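You operate a simulated robot arm through the tools that you are given. There is no shell and no other tool. Be economical: measure what you need, move in short steps, check, and stop when the job is done.

The job below is to be done with a simulated robot arm. You get a single attempt, and the scene is never put back.

Task
Reload the feeder with the two tabs from the white tray.
Fine: one tab a slot, the orange slide pushed home, the rocker back at HOLD.
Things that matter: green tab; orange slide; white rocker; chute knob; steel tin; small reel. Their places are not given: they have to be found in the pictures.

It is judged by the outcome, as a careful person would: the job done as asked, and still so three seconds after it is handed in. It fails if anything else is knocked over, pushed out of place, dropped, spilled or broken.

Robot
A 7-joint arm with a two-finger parallel gripper, fixed in place. Base frame: the origin is at the foot of the arm, x ahead of it, y to its left, z up. Readings come in mm, rad, newtons and seconds.
Its first joint turns from -1.152 to 1.152 rad. Payload 1.57 kg.
Tool frame: the origin (TCP) lies between the finger pads and is the grasp point; the fingertips stand 30 mm ahead of it; z points along the fingers, y is the line along which they close. Largest opening 110 mm; finger width 24, thickness 12; the body of the gripper, 48 by 112 mm, starts 78 mm behind the TCP.
Orientation is told as [roll, pitch, yaw] about the base's x, y, z axes, in that order, counted from this pose: with the fingers straight down and closing along the base's y, the tool's x points along the base's -x, its y along +y and its z along -z.

Tools
- The arm moves only by the tool send_rows. Its argument "rows" is a list of rows, each a list of 6 numbers: the shift along the tool's x, y, z in mm, then the turn, a rotation vector about the tool's x, y, z in rad. In form: [[x, y, z, rx, ry, rz], ...]. A call has 1 to 8 rows; each row is the pose to reach, as a shift and turn from the pose commanded when the call began, along the tool's axes at that moment. "jaw" is the opening, from 0 (shut) to 1 (fully open), set as the call begins (left out, the last holds). Each row takes 0.2 s and may step no farther than 50 mm and 0.15 rad from the row before; otherwise, or with a gripper value out of range, the whole call is refused. Where a pose cannot be reached the arm comes as near as it can. A force on the tool above 90 N (or 10 N above the force at the start of the call, whichever is more), or a blocked arm, ends the call early, and 0.2 s more pass. The fingers move at their own pace (about 108 mm/s each) and stop on an object; they squeeze with about 26 N. The grip force told is the motor's: it shows also when the fingers shut on nothing. Time passes only in rows, and 0.2 s behind the last, so rows that repeat a pose let the fingers close. It gives the time, the measured TCP pose, the force on the tool (base axes), the opening and the grip force at its end, in the units of the frame above (readings bear some noise).
- Cameras (640 x 400 px; columns grow to the right, rows downward): "scene" is fixed at [151.2, -373.8, 1402.2]; the picture's right is [0.85, -0.53, 0.00], its down [-0.33, -0.52, -0.79] and it looks along [0.42, 0.67, -0.61] (base axes); focal length 333 px, centre (320, 200). "wrist" rides on the gripper at [-36, 0, -80] in the tool frame; the picture's right is [0.00, -1.00, 0.00], its down [0.97, 0.00, -0.24] and it looks along [0.24, 0.00, 0.97] (tool axes); focal length 218 px, centre (320, 200).
- camera(camera): a new picture of that camera. The clock stands still meanwhile.
- pixel_to_xyz(camera, pixels): for up to 12 pixels [column, row] of the newest picture of that camera ("zoom" is the newest enlarged one), the place [x, y, z] in the base frame of the surface seen there, good to about 2 mm, but the place of the scene camera against the robot may be out by one fixed shift of up to 18 mm in any direction. The clock stands still meanwhile.
- inspect(camera, box): a new picture of the part [left, top, right, bottom] of that camera's present view, enlarged. The clock stands still meanwhile.
- hand_in(): hands the job in; it is judged then, once.

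Work in short steps. Measure before you move; look again where a grasp or a placing could have gone wrong, and mend it. You have 80 turns and 38 pictures in all, those below and enlarged ones among them. Open the gripper and draw the arm clear of the work before you hand the job in, unless the task says otherwise; then end with one line.

The tools are called after ">>>" as name(argument=value, ...) on one line, values as JSON. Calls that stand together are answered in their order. send_rows: Moves the arm, as the interface text tells. Its arguments: {"type":"object","properties":{"rows":{"type":"array","items":{"type":"array","items":{"type":"number"}}},"jaw":{"type":"number"}},"required":["rows"]} The other tools are called the same way: camera (camera) takes a picture; pixel_to_xyz (camera, pixels) gives the place of the surface under pixels of a picture; inspect (camera, box) takes an enlarged picture of a part of a camera's view; hand_in () hands the job in.

At the start:

```text
t: 0.0
eef_pos: [452.0, -49.2, 1183.6]
ee_rot: [0.001, -0.001, 0.0]
wrist_force: [-1.2, -0.9, -0.9]
gripper_width: 109.9
grasp_force: 0.1
```

scene: 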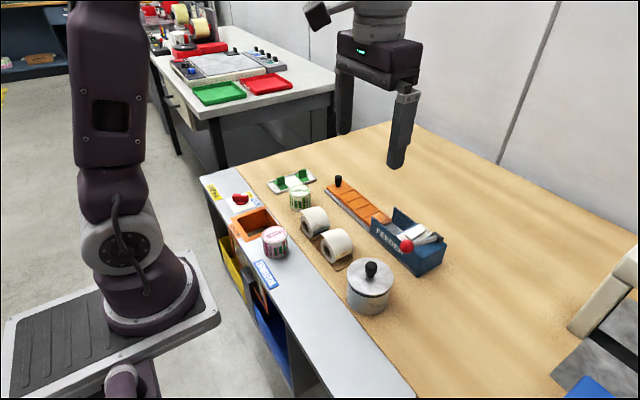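
wrist: 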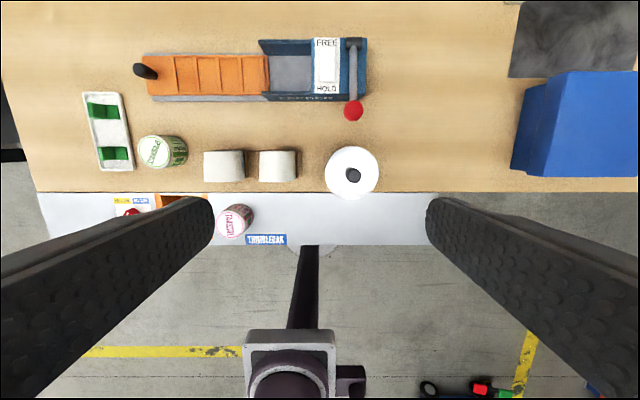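

The wrist picture shows the feeder (orange slide at cols 145-270, rocker at ~327,65, red chute knob at 353,110) and the white tray with two green tabs (103,112 and 113,153). I zoom in on both to understand them.

>>> inspect(camera="wrist", box=[70, 20, 390, 220])

>>> inspect(camera="scene", box=[250, 160, 460, 292])

```text
2.00 times, centred on (230, 120) of wrist
```

zoom: 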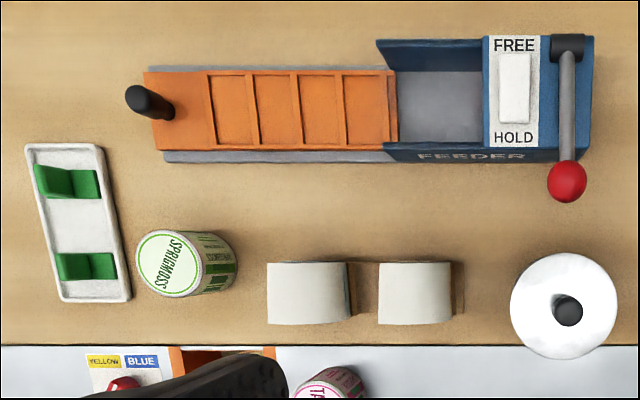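

```text
3.03 times, centred on (355, 226) of scene
```

zoom: 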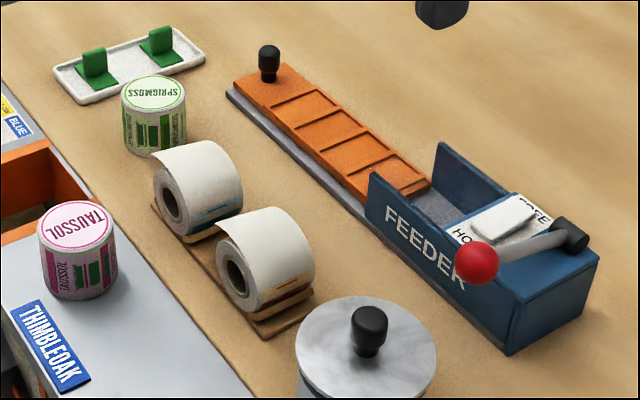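

I get coordinates of the key features from the wrist picture (no fixed camera shift there).

>>> pixel_to_xyz(camera="wrist", pixels=[[103, 104], [114, 153], [90, 98], [124, 168], [145, 71], [160, 75], [190, 75], [270, 75], [327, 55], [327, 78], [353, 110], [290, 70]])

>>> pixel_to_xyz(camera="wrist", pixels=[[163, 151], [224, 165], [278, 165], [352, 175], [230, 150], [175, 60], [175, 95], [220, 98], [355, 45], [225, 30], [355, 95], [290, 98]])

```text
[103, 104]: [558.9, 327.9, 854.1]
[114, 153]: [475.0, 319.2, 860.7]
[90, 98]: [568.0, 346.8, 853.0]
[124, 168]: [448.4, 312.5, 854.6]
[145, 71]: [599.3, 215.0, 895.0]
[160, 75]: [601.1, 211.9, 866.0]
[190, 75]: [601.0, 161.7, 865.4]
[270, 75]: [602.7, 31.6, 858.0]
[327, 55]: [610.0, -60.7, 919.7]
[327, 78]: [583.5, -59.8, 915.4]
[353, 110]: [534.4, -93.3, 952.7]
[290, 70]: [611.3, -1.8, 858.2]
```

```text
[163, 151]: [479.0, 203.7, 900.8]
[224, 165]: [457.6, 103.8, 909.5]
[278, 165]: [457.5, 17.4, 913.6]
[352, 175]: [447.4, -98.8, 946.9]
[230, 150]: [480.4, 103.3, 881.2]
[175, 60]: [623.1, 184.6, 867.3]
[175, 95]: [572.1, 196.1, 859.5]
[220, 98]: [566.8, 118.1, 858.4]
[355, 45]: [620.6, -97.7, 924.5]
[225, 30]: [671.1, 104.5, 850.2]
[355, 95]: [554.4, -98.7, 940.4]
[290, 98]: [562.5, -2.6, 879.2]
```

The table is at z≈850 according to wrist depth (tray at about (510,325), feeder slide at y 30–215, x≈600). I move over toward the tray while coming down somewhat, staying well above everything, to look closer.

>>> send_rows(rows=[[-11, 46, 12, 0, 0, 0], [-22, 92, 24, 0, 0, 0], [-33, 138, 36, 0, 0, 0], [-44, 184, 48, 0, 0, 0], [-55, 230, 60, 0, 0, 0], [-66, 276, 72, 0, 0, 0], [-77, 322, 84, 0, 0, 0], [-88, 366, 96, 0, 0, 0]], jaw=1)

>>> camera(camera="wrist")

```text
t: 1.8
eef_pos: [540.2, 317.6, 1089.7]
ee_rot: [-0.002, 0.002, -0.001]
wrist_force: [-0.4, -0.3, -0.5]
gripper_width: 109.8
grasp_force: 0.1
```

```text
33 pictures are left
```

wrist: 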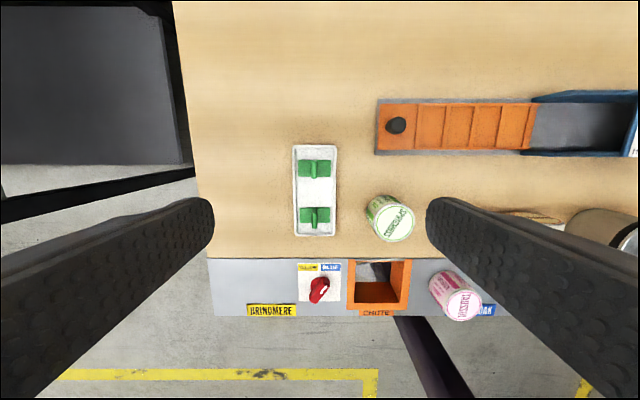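

The tray is well in view at (315,190) and tabs at (314,169) and (315,215). Zooming for tab shape and slots.

>>> inspect(camera="wrist", box=[280, 135, 360, 245])

>>> pixel_to_xyz(camera="wrist", pixels=[[315, 169], [305, 168], [325, 168], [315, 163], [315, 176], [316, 215], [306, 215], [326, 215], [315, 207], [316, 222], [316, 190], [290, 190]])

>>> inspect(camera="wrist", box=[370, 80, 640, 180])

```text
3.64 times, centred on (320, 190) of wrist
```

zoom: 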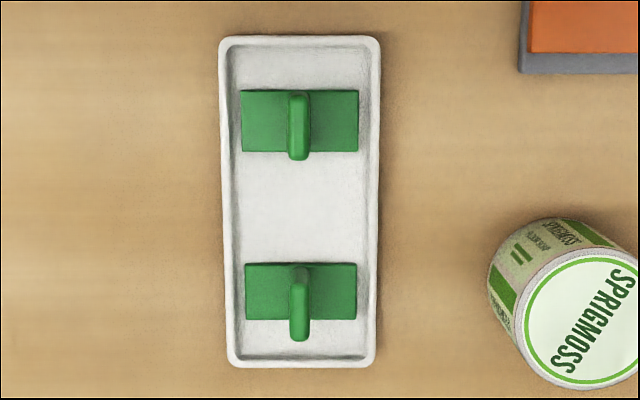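

```text
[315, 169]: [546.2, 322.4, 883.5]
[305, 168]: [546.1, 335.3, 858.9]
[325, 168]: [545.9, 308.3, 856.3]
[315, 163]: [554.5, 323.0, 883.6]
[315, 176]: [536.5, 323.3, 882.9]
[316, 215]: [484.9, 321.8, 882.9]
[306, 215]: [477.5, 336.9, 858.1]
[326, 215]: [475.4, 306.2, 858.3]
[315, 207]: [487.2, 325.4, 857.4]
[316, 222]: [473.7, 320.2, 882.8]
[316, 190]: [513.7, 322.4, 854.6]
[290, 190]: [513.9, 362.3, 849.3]
```

```text
2.37 times, centred on (505, 130) of wrist
```

zoom: 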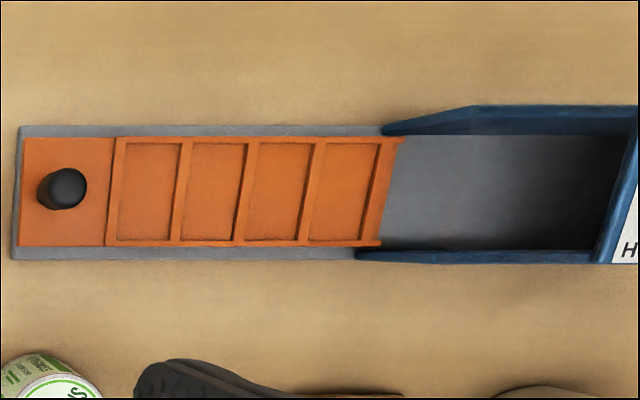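

Each tab has a plate about 45 (y) × 24 (x) with a thin fin standing on it; the slide has four slots that are long in x, so tabs must be turned 90°. I measure slots and ribs on the newest zoom.

>>> pixel_to_xyz(camera="zoom", pixels=[[150, 192], [214, 192], [279, 192], [345, 192], [182, 150], [176, 230], [247, 150], [238, 230], [150, 146], [150, 236], [120, 192], [66, 182]])

>>> pixel_to_xyz(camera="zoom", pixels=[[390, 150], [376, 235], [315, 150], [307, 230], [150, 139], [150, 243], [450, 190], [400, 190], [590, 190], [20, 190], [28, 190], [105, 192]])

```text
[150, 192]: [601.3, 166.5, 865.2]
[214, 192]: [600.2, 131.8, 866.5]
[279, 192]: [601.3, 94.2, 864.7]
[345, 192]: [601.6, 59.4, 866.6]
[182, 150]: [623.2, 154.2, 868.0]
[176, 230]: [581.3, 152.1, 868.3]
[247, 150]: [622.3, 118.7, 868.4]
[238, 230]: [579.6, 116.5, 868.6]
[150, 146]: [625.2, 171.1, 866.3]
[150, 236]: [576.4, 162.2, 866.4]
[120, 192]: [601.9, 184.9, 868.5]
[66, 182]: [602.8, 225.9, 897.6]
```

```text
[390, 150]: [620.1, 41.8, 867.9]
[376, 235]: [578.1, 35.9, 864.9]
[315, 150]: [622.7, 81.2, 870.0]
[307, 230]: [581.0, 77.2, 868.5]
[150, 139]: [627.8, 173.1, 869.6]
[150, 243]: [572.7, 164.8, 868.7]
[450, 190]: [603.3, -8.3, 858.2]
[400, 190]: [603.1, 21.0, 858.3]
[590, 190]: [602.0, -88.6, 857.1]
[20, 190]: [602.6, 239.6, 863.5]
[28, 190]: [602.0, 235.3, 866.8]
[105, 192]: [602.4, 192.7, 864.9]
```

The slots are about 50 (x) × 32 (y), centres near y≈168,134,98,60, x≈601. I look closer at the feeder body for the rocker state and the roof clearance.

>>> inspect(camera="scene", box=[360, 195, 456, 275])

```text
5.00 times, centred on (408, 235) of scene
```

zoom: 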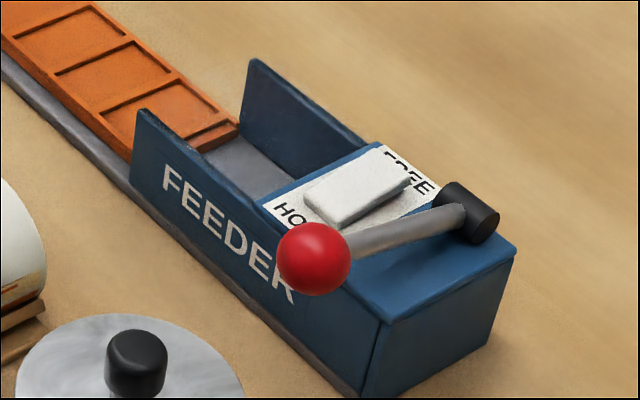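

The HOLD end of the rocker is down, so it is at HOLD now; I load first while the slide is held. Moving above the far tab, fin at (546, 322.8, top 883.5), with jaws partly open.

>>> send_rows(rows=[[-3, 3, 40, 0, 0, 0], [-6, 5, 80, 0, 0, 0], [-6, 5, 120, 0, 0, 0], [-6, 5, 155, 0, 0, 0], [-6, 5, 155, 0, 0, 0]], jaw=0.25)

>>> camera(camera="wrist")

```text
t: 3.0
eef_pos: [545.5, 322.7, 932.7]
ee_rot: [0.0, -0.001, -0.002]
wrist_force: [-0.3, -0.5, -0.4]
gripper_width: 27.4
grasp_force: 0.2
```

```text
29 pictures are left
```

wrist: 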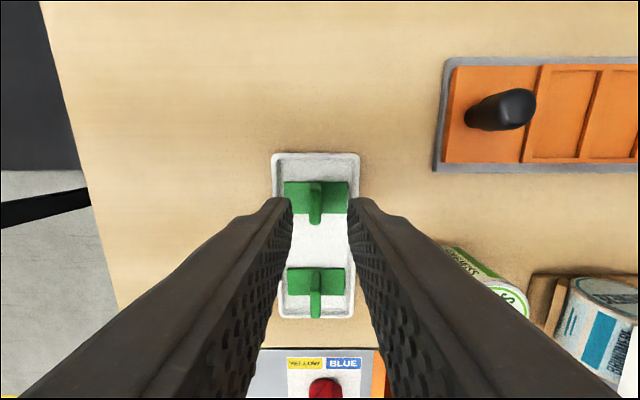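

The fin is at (315,200), slightly left of the 320 centre. I measure it more precisely from here.

>>> pixel_to_xyz(camera="wrist", pixels=[[315, 190], [315, 208], [310, 195], [320, 195], [290, 190], [344, 190], [315, 272], [315, 290], [288, 285], [340, 285], [300, 184], [300, 210]])

```text
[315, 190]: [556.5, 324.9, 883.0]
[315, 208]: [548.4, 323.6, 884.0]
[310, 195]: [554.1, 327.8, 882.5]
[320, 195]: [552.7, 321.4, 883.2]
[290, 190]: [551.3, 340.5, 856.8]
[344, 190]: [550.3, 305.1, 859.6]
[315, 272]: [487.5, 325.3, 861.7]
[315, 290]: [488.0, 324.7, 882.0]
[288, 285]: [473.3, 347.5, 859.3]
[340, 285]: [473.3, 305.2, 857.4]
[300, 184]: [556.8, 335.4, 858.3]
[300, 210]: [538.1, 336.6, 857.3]
```

Fin centre is about (547, 324.5), top 883, plate top 858. Descending to TCP z≈893 (tips ≈863), then closing.

>>> send_rows(rows=[[-1.5, 1.8, 10, 0, 0, 0], [-1.5, 1.8, 25, 0, 0, 0], [-1.5, 1.8, 39.5, 0, 0, 0], [-1.5, 1.8, 39.5, 0, 0, 0]])

>>> send_rows(rows=[[0, 0, 0, 0, 0, 0], [0, 0, 0, 0, 0, 0], [0, 0, 0, 0, 0, 0]], jaw=0)

```text
t: 4.0
eef_pos: [547.2, 325.2, 893.8]
ee_rot: [-0.001, 0.0, -0.001]
wrist_force: [0.2, -0.5, 1.0]
gripper_width: 27.3
grasp_force: 0.0
```

```text
t: 4.8
eef_pos: [546.5, 325.0, 892.8]
ee_rot: [-0.001, 0.0, -0.002]
wrist_force: [-0.9, 0.1, 0.4]
gripper_width: 5.9
grasp_force: 25.3
```

Gripped (width 5.9 mm). Lift and travel toward the rear slot (601,168) while turning yaw toward +90°.

>>> send_rows(rows=[[0, 0, -30, 0, 0, 0], [0, 0, -60, 0, 0, 0], [-8, -25, -65, 0, 0, -0.14], [-16, -50, -65, 0, 0, -0.28], [-25, -78, -65, 0, 0, -0.42], [-34, -104, -65, 0, 0, -0.56], [-44, -130, -65, 0, 0, -0.7], [-54, -156, -65, 0, 0, -0.84]])

>>> send_rows(rows=[[0, 0, 0, 0, 0, -0.146], [0, 0, 0, 0, 0, -0.292], [0, 0, 0, 0, 0, -0.438], [0, 0, 0, 0, 0, -0.584], [0, 0, 0, 0, 0, -0.7308], [0, 0, 0, 0, 0, -0.7308]])

>>> camera(camera="wrist")

```text
t: 6.6
eef_pos: [601.2, 166.1, 958.0]
ee_rot: [0.001, 0.0, 0.844]
wrist_force: [1.0, 0.3, -1.0]
gripper_width: 5.9
grasp_force: 25.5
```

```text
t: 8.0
eef_pos: [601.7, 167.9, 958.0]
ee_rot: [0.001, 0.002, 1.573]
wrist_force: [0.1, -0.7, 0.5]
gripper_width: 5.9
grasp_force: 26.0
```

```text
28 pictures are left
```

wrist: 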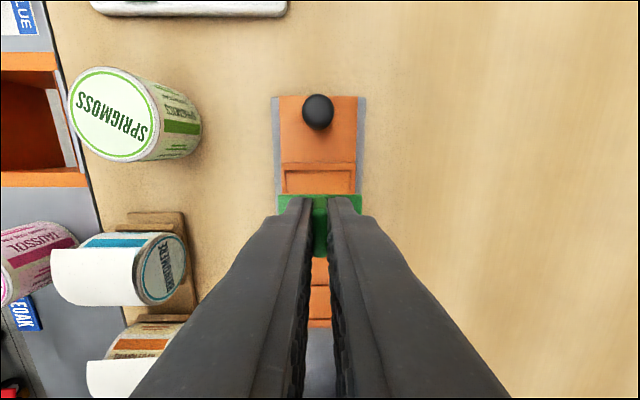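

Tab is held over the slide, yaw right. I measure the slide edges, the rear rib and the tab from this view for alignment.

>>> pixel_to_xyz(camera="wrist", pixels=[[318, 180], [318, 167], [318, 191], [279, 110], [356, 110], [282, 185], [356, 185], [286, 205], [352, 205], [318, 100], [287, 180], [352, 180]])

>>> inspect(camera="wrist", box=[250, 80, 390, 240])

```text
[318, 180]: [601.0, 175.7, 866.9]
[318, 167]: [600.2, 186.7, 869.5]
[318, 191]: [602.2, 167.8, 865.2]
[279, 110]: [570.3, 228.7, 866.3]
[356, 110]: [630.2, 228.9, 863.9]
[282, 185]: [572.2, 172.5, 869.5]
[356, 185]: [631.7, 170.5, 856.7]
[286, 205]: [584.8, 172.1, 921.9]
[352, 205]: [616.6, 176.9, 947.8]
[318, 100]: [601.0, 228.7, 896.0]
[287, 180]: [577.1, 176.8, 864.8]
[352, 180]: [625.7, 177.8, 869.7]
```

```text
2.50 times, centred on (320, 160) of wrist
```

zoom: 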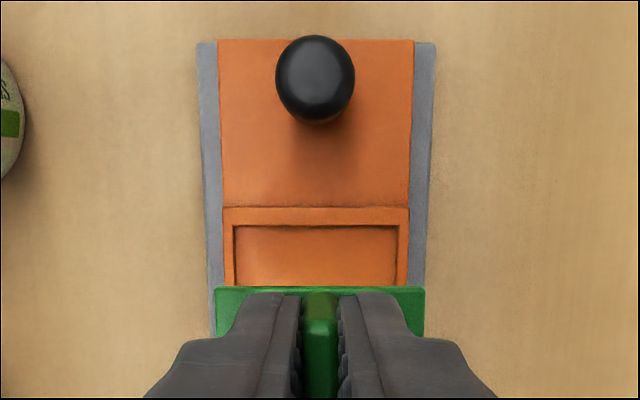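

Slot 1 spans x 576–626, y 154–183.5, centre ≈(601,168.7); the TCP is nearly there. Lowering to TCP z≈904.5 with sub-mm correction.

>>> send_rows(rows=[[-0.7, 0.6, 15, 0, 0, 0], [-0.7, 0.6, 30, 0, 0, 0], [-0.7, 0.6, 43, 0, 0, 0], [-0.7, 0.6, 49, 0, 0, 0], [-0.7, 0.6, 53.5, 0, 0, 0], [-0.7, 0.6, 53.5, 0, 0, 0]])

>>> inspect(camera="wrist", box=[240, 100, 400, 260])

```text
t: 9.4
eef_pos: [600.2, 167.8, 904.3]
ee_rot: [-0.004, 0.0, 1.571]
wrist_force: [-3.0, 1.1, 24.3]
gripper_width: 6.0
grasp_force: 25.5
```

```text
2.50 times, centred on (320, 180) of wrist
```

zoom: 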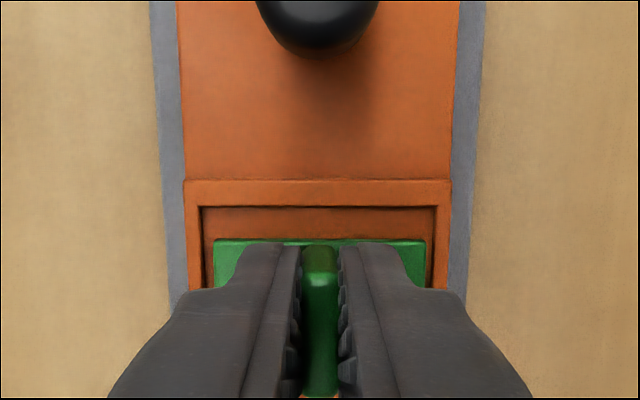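

Contact force is 24 N, and the gap behind the plate (zoom rows 207–240) looks larger than expected; I check positions before releasing.

>>> pixel_to_xyz(camera="zoom", pixels=[[320, 192], [320, 204], [320, 212], [300, 225], [240, 242], [240, 250], [400, 243], [225, 255], [415, 255], [210, 260], [430, 260], [240, 236]])

```text
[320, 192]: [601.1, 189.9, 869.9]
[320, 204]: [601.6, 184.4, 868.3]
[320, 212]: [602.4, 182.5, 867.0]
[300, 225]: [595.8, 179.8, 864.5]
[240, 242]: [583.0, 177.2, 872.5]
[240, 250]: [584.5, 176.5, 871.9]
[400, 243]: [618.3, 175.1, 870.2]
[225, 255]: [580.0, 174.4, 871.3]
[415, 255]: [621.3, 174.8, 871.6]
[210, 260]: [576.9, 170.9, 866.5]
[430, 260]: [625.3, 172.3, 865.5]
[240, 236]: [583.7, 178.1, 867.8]
```

The plate top is 871.5, about 3 mm above its seated height and its front (y≈153) sits on the front rib. I lift 3 mm, shift +3 mm in y, and lower again.

>>> send_rows(rows=[[0, 0, -4, 0, 0, 0], [-3, 0.3, -4, 0, 0, 0], [-3, 0.3, -1, 0, 0, 0], [-3, 0.3, 1, 0, 0, 0], [-3, 0.3, 1, 0, 0, 0]])

>>> inspect(camera="wrist", box=[240, 100, 400, 260])

>>> pixel_to_xyz(camera="zoom", pixels=[[240, 240], [240, 250], [400, 243], [400, 250], [225, 250], [415, 250], [300, 220]])

```text
t: 10.6
eef_pos: [601.6, 171.0, 903.1]
ee_rot: [0.0, -0.001, 1.57]
wrist_force: [0.8, -0.1, -0.1]
gripper_width: 5.9
grasp_force: 26.0
```

```text
2.50 times, centred on (320, 180) of wrist
```

zoom: 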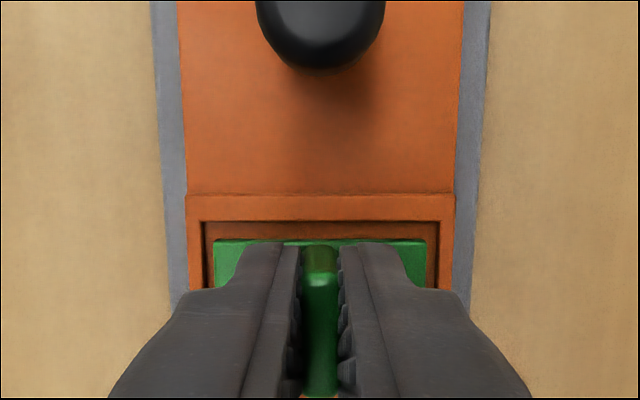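

```text
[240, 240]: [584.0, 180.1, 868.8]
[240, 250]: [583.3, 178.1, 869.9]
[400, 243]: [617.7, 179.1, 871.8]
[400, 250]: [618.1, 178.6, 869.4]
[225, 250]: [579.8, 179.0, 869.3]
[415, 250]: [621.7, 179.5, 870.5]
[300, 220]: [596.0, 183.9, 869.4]
```

No contact at the same height now, so it cleared the rib. Lowering a further 1.5 mm to seat it, then opening the jaws slightly.

>>> send_rows(rows=[[0, 0, 0.8, 0, 0, 0], [0, 0, 1.5, 0, 0, 0], [0, 0, 1.5, 0, 0, 0]])

```text
t: 11.4
eef_pos: [601.0, 169.8, 903.3]
ee_rot: [-0.001, -0.002, 1.571]
wrist_force: [-0.3, -0.4, 6.8]
gripper_width: 6.2
grasp_force: 26.1
```

Light contact (6.8 N): seated on the slot floor. Open to about 27 mm, then raise.

>>> send_rows(rows=[[0, 0, 0, 0, 0, 0], [0, 0, 0, 0, 0, 0], [0, 0, -20, 0, 0, 0], [0, 0, -50, 0, 0, 0], [0, 0, -80, 0, 0, 0]], jaw=0.25)

>>> camera(camera="wrist")

```text
t: 12.6
eef_pos: [598.7, 170.3, 982.6]
ee_rot: [-0.001, 0.001, 1.569]
wrist_force: [0.0, -0.4, 0.1]
gripper_width: 27.3
grasp_force: 0.1
```

```text
24 pictures are left
```

wrist: 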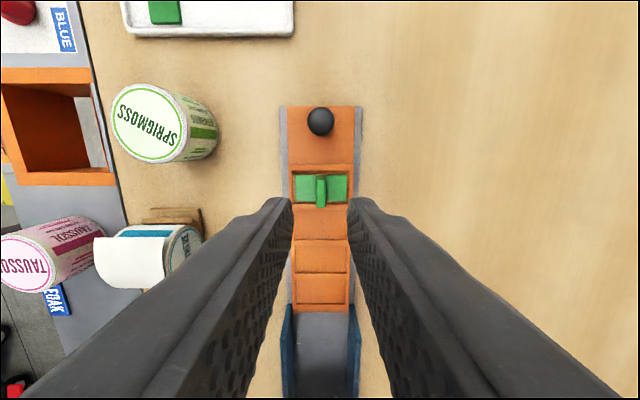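

Tab 1 lies cleanly in slot 1. I go back with yaw 0 to above the second tab at (476.5, 323.5).

>>> send_rows(rows=[[-20, 16, 0, 0, 0, 0.143], [-40, 32, 0, 0, 0, 0.286], [-60, 48, 0, 0, 0, 0.429], [-80, 64, 0, 0, 0, 0.572], [-100, 80, 0, 0, 0, 0.715], [-120, 96, 0, 0, 0, 0.858], [-140, 112, 0, 0, 0, 1.001], [-152, 124, 0, 0, 0, 1.144]])

>>> send_rows(rows=[[0, 0, 10, 0, 0, 0.143], [0, 0, 20, 0, 0, 0.286], [0, 0, 40, 0, 0, 0.4268], [0, 0, 40, 0, 0, 0.4268]])

>>> camera(camera="wrist")

```text
t: 14.4
eef_pos: [476.5, 325.6, 981.1]
ee_rot: [0.001, 0.0, 0.424]
wrist_force: [0.3, 0.2, -0.6]
gripper_width: 27.4
grasp_force: 0.1
```

```text
t: 15.4
eef_pos: [475.4, 323.9, 942.1]
ee_rot: [0.0, -0.001, 0.0]
wrist_force: [-0.8, 0.6, 0.8]
gripper_width: 27.5
grasp_force: 0.0
```

```text
23 pictures are left
```

wrist: 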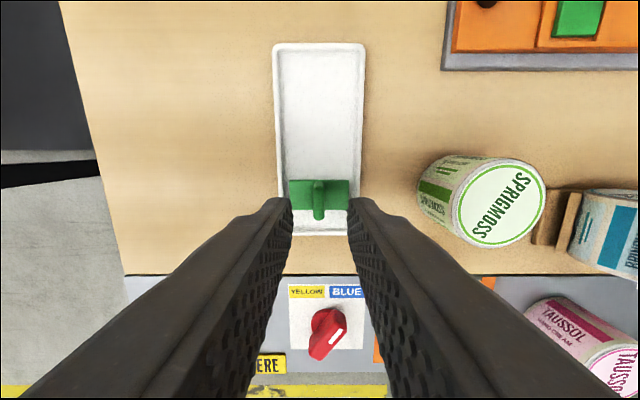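

The second tab is between the fingers, fin at about (319,200). Measuring it.

>>> pixel_to_xyz(camera="wrist", pixels=[[319, 184], [319, 205], [315, 195], [324, 195], [300, 181], [300, 208], [340, 182], [340, 207], [290, 195], [348, 195]])

```text
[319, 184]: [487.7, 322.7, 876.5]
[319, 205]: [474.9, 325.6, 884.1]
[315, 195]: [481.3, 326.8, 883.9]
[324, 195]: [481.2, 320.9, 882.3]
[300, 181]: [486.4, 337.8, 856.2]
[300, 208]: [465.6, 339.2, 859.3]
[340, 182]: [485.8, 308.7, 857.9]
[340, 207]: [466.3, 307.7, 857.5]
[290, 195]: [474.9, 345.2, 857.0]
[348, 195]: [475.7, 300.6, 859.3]
```

Plate centre is (476.5, ~323.5), so descend straight to z≈893 and grip.

>>> send_rows(rows=[[0, 0.5, 15, 0, 0, 0], [0, 0.5, 35, 0, 0, 0], [0, 0.5, 49, 0, 0, 0], [0, 0.5, 49, 0, 0, 0]])

>>> send_rows(rows=[[0, 0, 0, 0, 0, 0], [0, 0, 0, 0, 0, 0], [0, 0, -30, 0, 0, 0], [0, 0, -60, 0, 0, 0]], jaw=0)

```text
t: 16.4
eef_pos: [476.8, 325.0, 891.9]
ee_rot: [0.0, -0.001, -0.001]
wrist_force: [0.1, -0.7, 0.6]
gripper_width: 27.3
grasp_force: 0.0
```

```text
t: 17.4
eef_pos: [476.5, 324.1, 953.4]
ee_rot: [-0.001, 0.0, 0.0]
wrist_force: [0.0, -0.4, -0.3]
gripper_width: 5.9
grasp_force: 25.8
```

Gripped. Travel to slot 2 (≈(600.6,134.5)) while turning to yaw +90°.

>>> send_rows(rows=[[-15, -24, -10, 0, 0, -0.143], [-31, -48, -10, 0, 0, -0.286], [-46, -72, -10, 0, 0, -0.429], [-62, -96, -10, 0, 0, -0.572], [-78, -120, -10, 0, 0, -0.715], [-94, -144, -10, 0, 0, -0.858], [-110, -168, -10, 0, 0, -1.001], [-124, -189, -10, 0, 0, -1.144]])

>>> send_rows(rows=[[0, 0, 0, 0, 0, -0.143], [0, 0, 0, 0, 0, -0.286], [0, 0, 0, 0, 0, -0.4268], [0, 0, 0, 0, 0, -0.4268]])

>>> camera(camera="wrist")

```text
t: 19.2
eef_pos: [598.9, 134.3, 962.1]
ee_rot: [0.0, 0.001, 1.146]
wrist_force: [0.4, -0.9, 0.0]
gripper_width: 5.7
grasp_force: 25.3
```

```text
t: 20.2
eef_pos: [599.9, 134.2, 963.0]
ee_rot: [0.0, -0.002, 1.573]
wrist_force: [-0.2, 0.4, -0.9]
gripper_width: 5.7
grasp_force: 25.8
```

```text
22 pictures are left
```

wrist: 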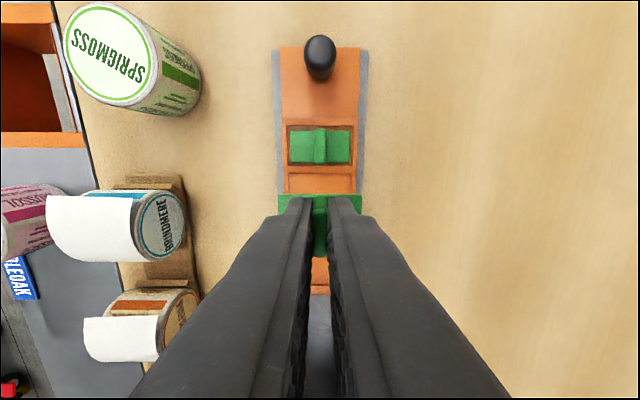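

Measuring slot 1/2 rib edges and tab 1 to set the y of slot 2.

>>> inspect(camera="wrist", box=[260, 110, 380, 210])

>>> pixel_to_xyz(camera="wrist", pixels=[[300, 128], [300, 132], [300, 163], [300, 166], [300, 169], [300, 173], [300, 176], [300, 180], [286, 182], [355, 182], [292, 185], [350, 185]])

```text
4.00 times, centred on (320, 160) of wrist
```

zoom: 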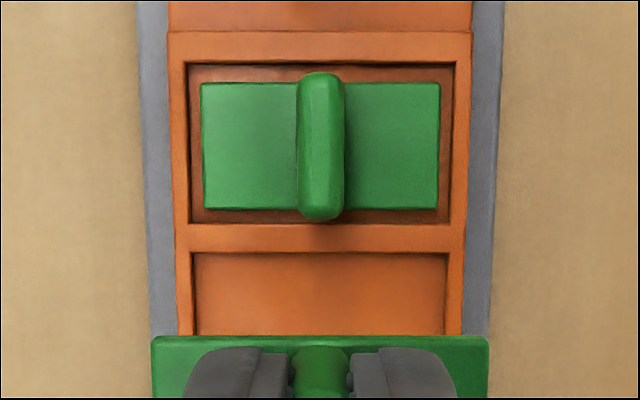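

```text
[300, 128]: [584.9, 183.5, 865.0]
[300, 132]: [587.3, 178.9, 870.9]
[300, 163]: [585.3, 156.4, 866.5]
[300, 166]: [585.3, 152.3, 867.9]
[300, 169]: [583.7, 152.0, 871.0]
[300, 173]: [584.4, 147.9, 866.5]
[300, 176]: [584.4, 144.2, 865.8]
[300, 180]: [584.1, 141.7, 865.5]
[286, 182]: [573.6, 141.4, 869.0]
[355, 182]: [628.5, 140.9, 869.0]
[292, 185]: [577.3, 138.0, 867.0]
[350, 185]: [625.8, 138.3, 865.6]
```

Slot 2 rear edge is ≈148.5, so its centre is ≈134.5, matching the commanded TCP. Lowering to z≈904.

>>> send_rows(rows=[[0, 0, 20, 0, 0, 0], [0, 0, 40, 0, 0, 0], [0, 0, 52, 0, 0, 0], [0, 0, 57, 0, 0, 0], [0, 0, 59, 0, 0, 0], [0, 0, 59, 0, 0, 0]])

>>> inspect(camera="wrist", box=[240, 100, 400, 260])

>>> pixel_to_xyz(camera="zoom", pixels=[[240, 240], [240, 250], [400, 243], [400, 250], [225, 250], [415, 250], [300, 220]])

```text
t: 21.6
eef_pos: [600.5, 134.1, 903.9]
ee_rot: [-0.001, -0.001, 1.57]
wrist_force: [0.8, 0.5, 0.3]
gripper_width: 5.9
grasp_force: 25.7
```

```text
2.50 times, centred on (320, 180) of wrist
```

zoom: 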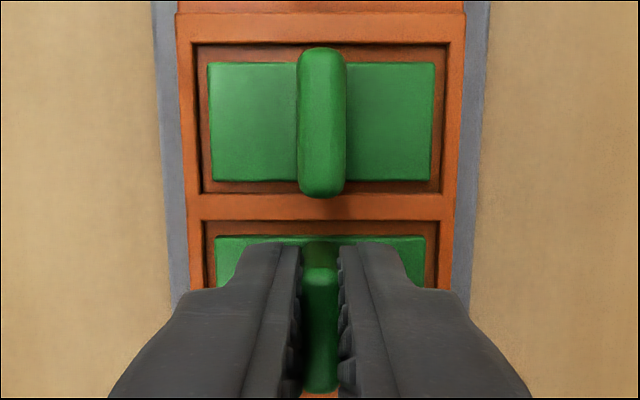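

```text
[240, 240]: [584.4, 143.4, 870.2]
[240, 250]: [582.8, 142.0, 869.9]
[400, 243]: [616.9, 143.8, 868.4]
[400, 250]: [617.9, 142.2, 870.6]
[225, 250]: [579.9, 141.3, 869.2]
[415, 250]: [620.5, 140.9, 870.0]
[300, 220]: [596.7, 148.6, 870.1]
```

No contact at 904 and the gap behind is like tab 1's. Lower 2 mm to seat.

>>> send_rows(rows=[[0, 0, 1, 0, 0, 0], [0, 0, 1.8, 0, 0, 0], [0, 0, 1.8, 0, 0, 0]])

```text
t: 22.4
eef_pos: [600.7, 135.4, 903.0]
ee_rot: [-0.004, 0.001, 1.571]
wrist_force: [-1.8, -0.1, 25.5]
gripper_width: 6.3
grasp_force: 25.8
```

Firm contact at seating height. Release and raise to look.

>>> send_rows(rows=[[0, 0, 0, 0, 0, 0], [0, 0, 0, 0, 0, 0], [0, 0, -20, 0, 0, 0], [0, 0, -50, 0, 0, 0], [0, 0, -80, 0, 0, 0]], jaw=0.25)

>>> camera(camera="wrist")

>>> inspect(camera="wrist", box=[270, 120, 370, 260])

```text
t: 23.6
eef_pos: [599.8, 134.7, 982.4]
ee_rot: [0.002, 0.001, 1.57]
wrist_force: [0.8, 0.2, 0.1]
gripper_width: 27.5
grasp_force: 0.0
```

```text
19 pictures are left
```

wrist: 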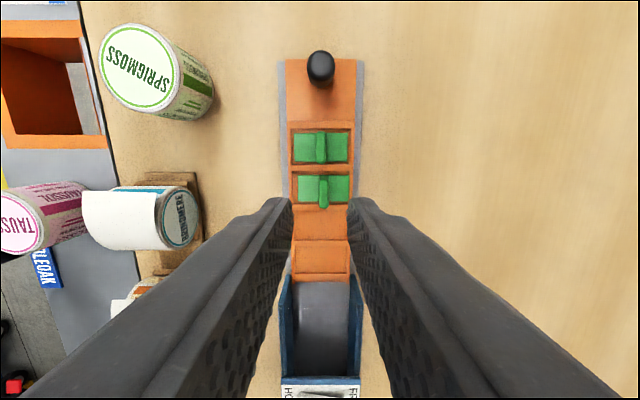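

```text
2.86 times, centred on (320, 190) of wrist
```

zoom: 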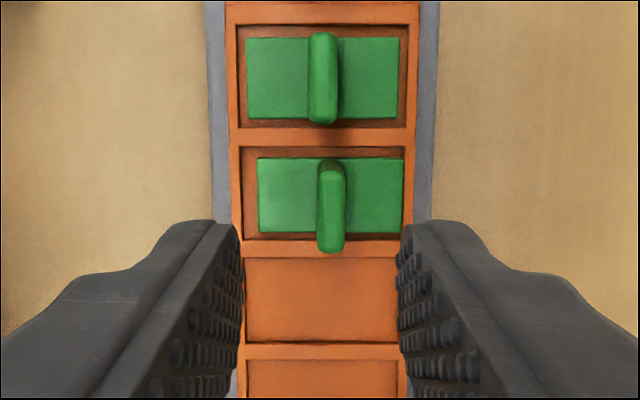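

Both lie in slots; tab 2 is close to the right wall. I check its heights at the corners for tilt.

>>> pixel_to_xyz(camera="zoom", pixels=[[265, 165], [265, 225], [395, 165], [395, 225], [300, 195], [370, 195], [255, 45], [255, 110], [390, 45], [390, 110], [409, 195], [320, 300]])

```text
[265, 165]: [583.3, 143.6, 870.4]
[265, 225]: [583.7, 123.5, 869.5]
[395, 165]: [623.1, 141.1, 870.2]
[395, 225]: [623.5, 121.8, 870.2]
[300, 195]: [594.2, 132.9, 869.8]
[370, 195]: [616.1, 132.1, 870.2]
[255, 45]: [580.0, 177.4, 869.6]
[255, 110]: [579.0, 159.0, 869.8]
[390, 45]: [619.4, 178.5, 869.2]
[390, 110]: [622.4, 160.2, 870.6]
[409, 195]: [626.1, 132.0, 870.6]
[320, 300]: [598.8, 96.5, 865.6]
```

Both tabs are flat at z≈870. Next the rocker: I move over it for a close look, jaws opened so they don't hide it.

>>> send_rows(rows=[[30, 0, -20, 0, 0, 0], [70, 0, -30, 0, 0, 0], [110, 0, -30, 0, 0, 0], [150, 0, -30, 0, 0, 0], [185, 0, -30, 0, 0, 0], [185, 0, -30, 0, 0, 0]], jaw=0.7)

>>> inspect(camera="wrist", box=[240, 140, 400, 260])

>>> pixel_to_xyz(camera="zoom", pixels=[[320, 200], [260, 200], [380, 200], [290, 200], [350, 200], [320, 260], [320, 140]])

```text
t: 25.0
eef_pos: [598.9, -52.5, 1013.0]
ee_rot: [0.0, -0.001, 1.571]
wrist_force: [0.0, 0.6, 0.1]
gripper_width: 76.8
grasp_force: 0.2
```

```text
3.33 times, centred on (320, 200) of wrist
```

zoom: 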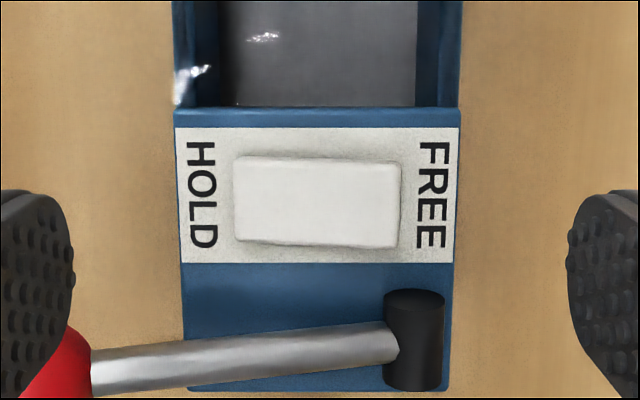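

```text
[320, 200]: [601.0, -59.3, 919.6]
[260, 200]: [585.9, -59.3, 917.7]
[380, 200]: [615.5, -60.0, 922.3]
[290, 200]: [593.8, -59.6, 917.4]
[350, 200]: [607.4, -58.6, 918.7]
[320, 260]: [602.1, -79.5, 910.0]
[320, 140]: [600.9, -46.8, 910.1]
```

The rocker spans x 580–620, y −49…−72; HOLD end 917, FREE end 922, so it is at HOLD. I close the jaws and position above the FREE end at (614, −58), tips at ≈930.

>>> send_rows(rows=[[7.8, -13.4, 0, 0, 0, 0], [7.8, -13.4, 0, 0, 0, 0], [7.8, -13.4, 25, 0, 0, 0], [7.8, -13.4, 52, 0, 0, 0], [7.8, -13.4, 52, 0, 0, 0]], jaw=0)

>>> send_rows(rows=[[0, 0, 6, 0, 0, 0], [0, 0, 9, 0, 0, 0], [0, 0, 11, 0, 0, 0], [0, 0, 12.5, 0, 0, 0]])

```text
t: 26.2
eef_pos: [613.4, -57.6, 959.6]
ee_rot: [0.001, -0.002, 1.572]
wrist_force: [0.3, 0.8, -0.4]
gripper_width: 0.0
grasp_force: 21.6
```

```text
t: 27.2
eef_pos: [614.0, -58.1, 948.9]
ee_rot: [-0.001, 0.001, 1.57]
wrist_force: [-2.3, -0.1, 11.7]
gripper_width: 0.1
grasp_force: 20.8
```

Contact 11.7 N with tip at ≈919; press a few mm more.

>>> send_rows(rows=[[0, 0, 1.5, 0, 0, 0], [0, 0, 3, 0, 0, 0], [0, 0, 3, 0, 0, 0]])

```text
t: 28.0
eef_pos: [613.7, -58.0, 948.6]
ee_rot: [-0.008, 0.001, 1.571]
wrist_force: [-6.6, 1.7, 60.0]
gripper_width: 0.5
grasp_force: 21.1
```

Now it stands firm at 60 N. Raise, move to the camera spot and look at the rocker.

>>> send_rows(rows=[[0, 0, -30, 0, 0, 0], [0, 0, -68, 0, 0, 0], [-30, 13.4, -68, 0, 0, 0], [-30, 13.4, -68, 0, 0, 0]], jaw=0.7)

>>> inspect(camera="wrist", box=[240, 170, 400, 290])

```text
t: 29.0
eef_pos: [600.3, -26.0, 1014.5]
ee_rot: [0.0, -0.001, 1.57]
wrist_force: [-0.6, -0.4, -0.5]
gripper_width: 77.0
grasp_force: 0.1
```

```text
3.33 times, centred on (320, 230) of wrist
```

zoom: 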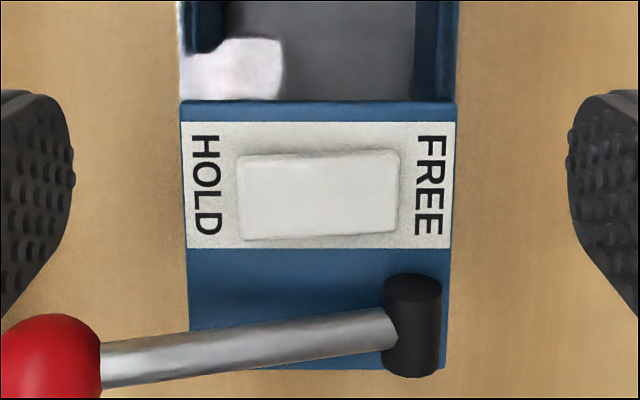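

The rocker shading changed; I measure its ends, and the whitish patch in the box interior.

>>> pixel_to_xyz(camera="zoom", pixels=[[250, 195], [280, 195], [320, 195], [360, 195], [390, 195], [240, 70], [265, 70], [340, 70], [200, 70]])

>>> camera(camera="wrist")

```text
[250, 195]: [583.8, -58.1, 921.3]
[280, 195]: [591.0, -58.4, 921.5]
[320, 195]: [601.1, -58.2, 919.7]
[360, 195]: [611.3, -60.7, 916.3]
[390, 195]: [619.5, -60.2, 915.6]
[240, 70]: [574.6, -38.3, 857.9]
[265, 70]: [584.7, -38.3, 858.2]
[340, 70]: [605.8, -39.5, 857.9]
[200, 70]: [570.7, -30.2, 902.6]
```

```text
15 pictures are left
```

wrist: 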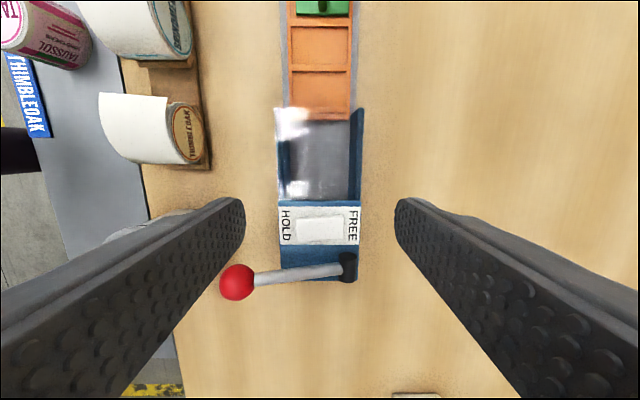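

Rocker is now at FREE (HOLD end 921, FREE end 916); the patch is only glare. Now I go behind the slide's knob (at ≈(601,226)), to y≈262, jaws shut, then lower.

>>> send_rows(rows=[[-45, 0, 0, 0, 0, 0], [-93, 0, 0, 0, 0, 0], [-142, 0, 0, 0, 0, 0], [-191, 0, 0, 0, 0, 0], [-240, 0, 0, 0, 0, 0], [-288, 0, 0, 0, 0, 0], [-288, 0, 30, 0, 0, 0], [-288, 0, 30, 0, 0, 0]], jaw=0)

>>> send_rows(rows=[[0, 0, 30, 0, 0, 0], [0, 0, 60, 0, 0, 0], [0, 0, 75.5, 0, 0, 0], [0, 0, 75.5, 0, 0, 0]])

>>> camera(camera="scene")

```text
t: 30.8
eef_pos: [598.1, 258.9, 982.0]
ee_rot: [0.001, 0.0, 1.572]
wrist_force: [-0.1, 0.3, 0.1]
gripper_width: 0.2
grasp_force: 21.1
```

```text
t: 31.8
eef_pos: [600.9, 258.3, 906.3]
ee_rot: [0.0, -0.001, 1.571]
wrist_force: [0.1, 0.0, 0.0]
gripper_width: 0.1
grasp_force: 21.4
```

```text
14 pictures are left
```

scene: 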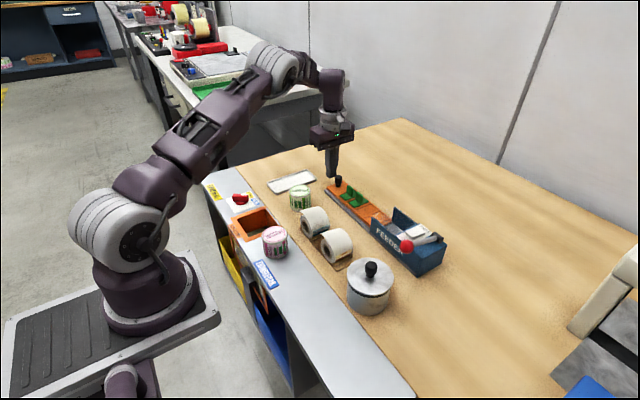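

Fingers are behind the knob. Push −y (tool +x) gently, 8 mm per row.

>>> send_rows(rows=[[8, 0, 0, 0, 0, 0], [14, 0, 0, 0, 0, 0], [20, 0, 0, 0, 0, 0], [26, 0, 0, 0, 0, 0], [32, 0, 0, 0, 0, 0], [38, 0, 0, 0, 0, 0]])

>>> camera(camera="wrist")

```text
t: 33.2
eef_pos: [600.7, 220.1, 906.1]
ee_rot: [0.0, 0.001, 1.57]
wrist_force: [0.4, 0.9, -0.4]
gripper_width: 0.1
grasp_force: 21.4
```

```text
13 pictures are left
```

wrist: 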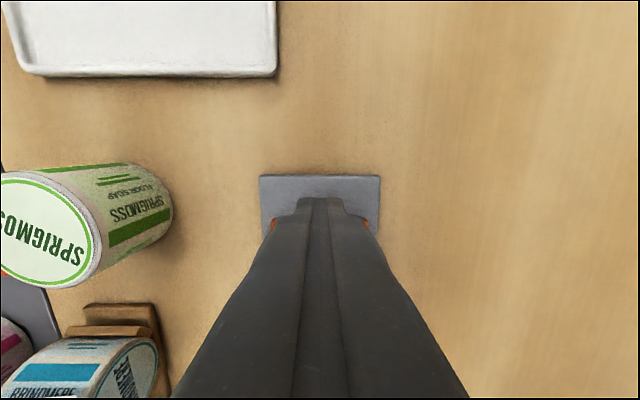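

The slide moves easily (rail is bared behind it). Continue pushing.

>>> send_rows(rows=[[7, 0, 0, 0, 0, 0], [14, 0, 0, 0, 0, 0], [21, 0, 0, 0, 0, 0], [28, 0, 0, 0, 0, 0], [35, 0, 0, 0, 0, 0], [40, 0, 0, 0, 0, 0]])

>>> inspect(camera="scene", box=[310, 150, 454, 270])

```text
t: 34.6
eef_pos: [600.5, 181.8, 907.3]
ee_rot: [0.001, 0.0, 1.57]
wrist_force: [0.1, 0.3, -0.1]
gripper_width: 0.0
grasp_force: 21.9
```

```text
3.33 times, centred on (382, 210) of scene
```

zoom: 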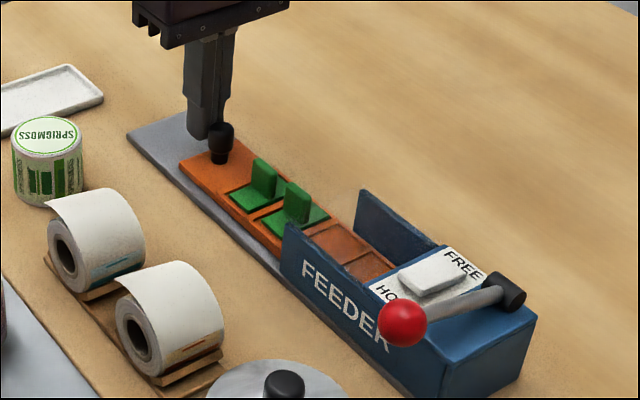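

It goes on smoothly with both tabs in place. Continue in smaller steps until the stop.

>>> send_rows(rows=[[5, 0, 0, 0, 0, 0], [10, 0, 0, 0, 0, 0], [15, 0, 0, 0, 0, 0], [20, 0, 0, 0, 0, 0], [25, 0, 0, 0, 0, 0], [30, 0, 0, 0, 0, 0]])

```text
t: 36.0
eef_pos: [602.1, 151.3, 906.8]
ee_rot: [0.001, 0.0, 1.573]
wrist_force: [0.4, 0.2, -0.1]
gripper_width: 0.1
grasp_force: 21.1
```

Still free. Continue.

>>> send_rows(rows=[[5, 0, 0, 0, 0, 0], [10, 0, 0, 0, 0, 0], [15, 0, 0, 0, 0, 0], [20, 0, 0, 0, 0, 0], [25, 0, 0, 0, 0, 0]])

>>> inspect(camera="scene", box=[310, 150, 454, 270])

```text
t: 37.2
eef_pos: [599.4, 126.2, 906.8]
ee_rot: [0.001, 0.001, 1.57]
wrist_force: [0.3, 0.3, -0.1]
gripper_width: 0.0
grasp_force: 21.6
```

```text
3.33 times, centred on (382, 210) of scene
```

zoom: 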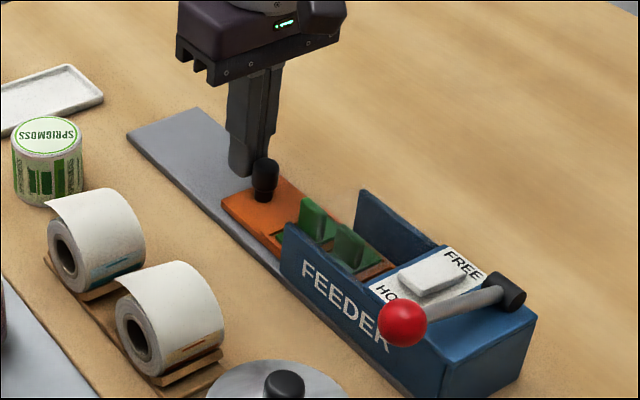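

Still free, tabs upright inside the box. Continue to the stop.

>>> send_rows(rows=[[4, 0, 0, 0, 0, 0], [8, 0, 0, 0, 0, 0], [12, 0, 0, 0, 0, 0], [16, 0, 0, 0, 0, 0], [20, 0, 0, 0, 0, 0]])

```text
t: 38.4
eef_pos: [601.0, 106.5, 907.3]
ee_rot: [0.001, -0.001, 1.57]
wrist_force: [-0.2, 0.4, 0.6]
gripper_width: 0.0
grasp_force: 21.4
```

Still no stop; continue in 3 mm steps.

>>> send_rows(rows=[[3, 0, 0, 0, 0, 0], [6, 0, 0, 0, 0, 0], [9, 0, 0, 0, 0, 0], [12, 0, 0, 0, 0, 0], [15, 0, 0, 0, 0, 0]])

>>> inspect(camera="scene", box=[310, 150, 454, 270])

```text
t: 39.6
eef_pos: [599.9, 101.2, 907.6]
ee_rot: [-0.002, -0.015, 1.58]
wrist_force: [4.3, 53.4, -5.4]
gripper_width: 0.1
grasp_force: 21.3
```

```text
3.33 times, centred on (382, 210) of scene
```

zoom: 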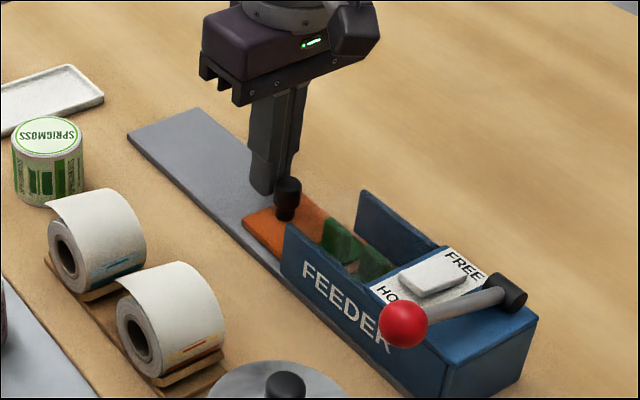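

A firm stop (53 N) at y≈101, with tab 2 at y≈−13 well before the roof edge (−40): slide is home. Back off, raise and look from above.

>>> send_rows(rows=[[5, 0, 0, 0, 0, 0], [-15, 0, 0, 0, 0, 0], [-15, 0, -40, 0, 0, 0], [-15, 0, -80, 0, 0, 0], [20, 0, -105, 0, 0, 0], [50, 0, -105, 0, 0, 0], [50, 0, -105, 0, 0, 0]])

>>> send_rows(rows=[[25, 0, 0, 0, 0, 0], [50, 0, 0, 0, 0, 0], [50, 0, 0, 0, 0, 0]], jaw=0.7)

>>> camera(camera="wrist")

```text
t: 41.2
eef_pos: [601.4, 42.4, 1011.3]
ee_rot: [0.0, 0.0, 1.571]
wrist_force: [-1.0, 0.7, -0.8]
gripper_width: 0.2
grasp_force: 21.7
```

```text
t: 42.0
eef_pos: [600.7, -9.4, 1009.7]
ee_rot: [0.001, -0.001, 1.57]
wrist_force: [0.3, 0.9, 0.3]
gripper_width: 77.2
grasp_force: 0.1
```

```text
9 pictures are left
```

wrist: 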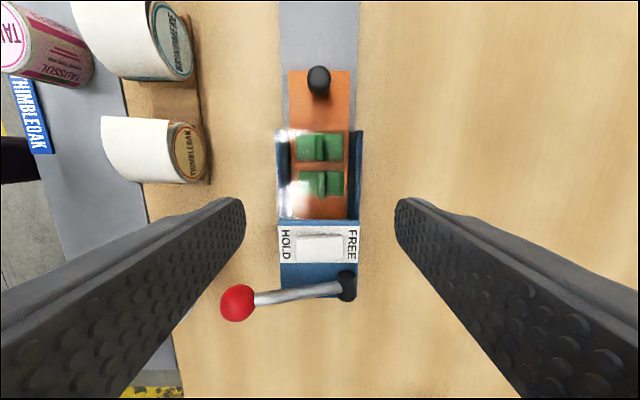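

Both tabs are in their slots and the slide is in the box. Checking tab heights and slide position.

>>> pixel_to_xyz(camera="wrist", pixels=[[319, 75], [304, 148], [334, 148], [335, 185], [318, 145], [318, 180], [320, 205], [335, 165]])

```text
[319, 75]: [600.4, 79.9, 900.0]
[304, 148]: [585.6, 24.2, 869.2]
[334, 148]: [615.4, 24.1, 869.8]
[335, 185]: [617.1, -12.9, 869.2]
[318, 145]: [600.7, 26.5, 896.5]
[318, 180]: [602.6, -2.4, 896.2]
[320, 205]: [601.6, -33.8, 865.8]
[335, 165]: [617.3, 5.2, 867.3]
```

All seated at 869–870. Now press the HOLD end of the rocker at (587, −58): jaws shut, approach to tips ≈930, then press.

>>> send_rows(rows=[[25, 7, 0, 0, 0, 0], [50, 13.6, 0, 0, 0, 0], [50, 13.6, 0, 0, 0, 0], [50, 13.6, 25, 0, 0, 0], [50, 13.6, 52, 0, 0, 0], [50, 13.6, 52, 0, 0, 0]], jaw=0)

>>> send_rows(rows=[[0, 0, 6, 0, 0, 0], [0, 0, 9, 0, 0, 0], [0, 0, 11, 0, 0, 0], [0, 0, 12.5, 0, 0, 0], [0, 0, 14, 0, 0, 0], [0, 0, 14, 0, 0, 0]])

```text
t: 43.4
eef_pos: [585.9, -61.2, 959.1]
ee_rot: [0.001, -0.002, 1.57]
wrist_force: [-1.4, 0.0, 0.1]
gripper_width: 0.0
grasp_force: 21.2
```

```text
t: 44.8
eef_pos: [586.3, -59.2, 948.1]
ee_rot: [-0.005, 0.002, 1.571]
wrist_force: [-20.8, -1.6, 52.8]
gripper_width: 0.2
grasp_force: 20.7
```

Firm at 53 N, as with the FREE press. Raise and verify the rocker.

>>> send_rows(rows=[[0, 0, -30, 0, 0, 0], [0, 0, -68, 0, 0, 0], [-30, -13.4, -68, 0, 0, 0], [-50, -13.4, -68, 0, 0, 0], [-50, -13.4, -68, 0, 0, 0]], jaw=0.7)

>>> camera(camera="wrist")

>>> pixel_to_xyz(camera="wrist", pixels=[[300, 248], [305, 248], [320, 248], [335, 248], [340, 248], [319, 75], [334, 148], [335, 185], [238, 302]])

```text
t: 46.0
eef_pos: [600.6, -6.8, 1014.2]
ee_rot: [-0.001, -0.002, 1.57]
wrist_force: [-0.9, 0.7, 0.8]
gripper_width: 76.8
grasp_force: 0.0
```

```text
8 pictures are left
```

wrist: 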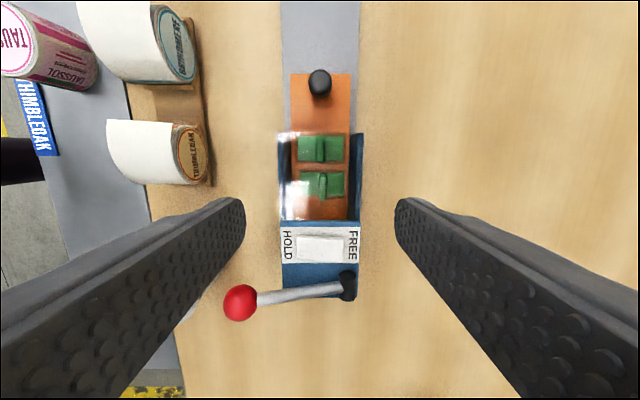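

```text
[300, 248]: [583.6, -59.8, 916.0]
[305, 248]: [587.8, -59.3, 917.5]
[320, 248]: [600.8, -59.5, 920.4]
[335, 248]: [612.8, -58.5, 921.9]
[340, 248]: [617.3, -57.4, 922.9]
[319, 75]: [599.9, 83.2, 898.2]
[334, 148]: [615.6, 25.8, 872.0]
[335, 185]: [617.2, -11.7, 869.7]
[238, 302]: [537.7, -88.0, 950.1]
```

Rocker is back at HOLD (HOLD end 916, FREE end 923). Tab 2 looks slightly skewed, so I check with a zoom.

>>> inspect(camera="wrist", box=[260, 60, 380, 230])

>>> pixel_to_xyz(camera="zoom", pixels=[[285, 260], [285, 310], [355, 260], [355, 305], [280, 185], [280, 225], [355, 180], [355, 220]])

```text
2.35 times, centred on (320, 145) of wrist
```

zoom: 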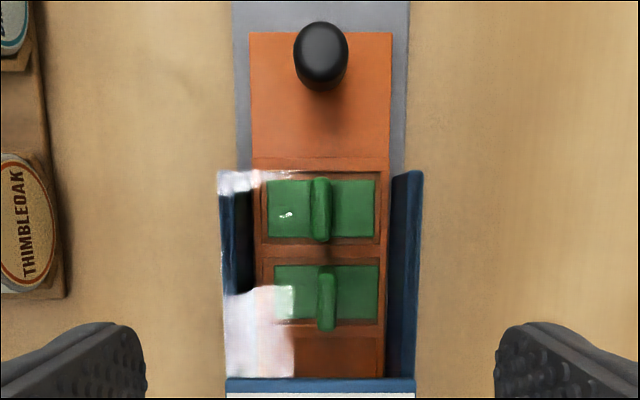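

```text
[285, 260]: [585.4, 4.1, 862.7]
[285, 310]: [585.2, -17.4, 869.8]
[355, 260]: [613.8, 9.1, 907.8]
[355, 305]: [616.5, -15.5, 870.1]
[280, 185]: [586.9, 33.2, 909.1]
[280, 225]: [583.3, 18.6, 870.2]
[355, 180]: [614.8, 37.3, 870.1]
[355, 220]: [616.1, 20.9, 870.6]
```

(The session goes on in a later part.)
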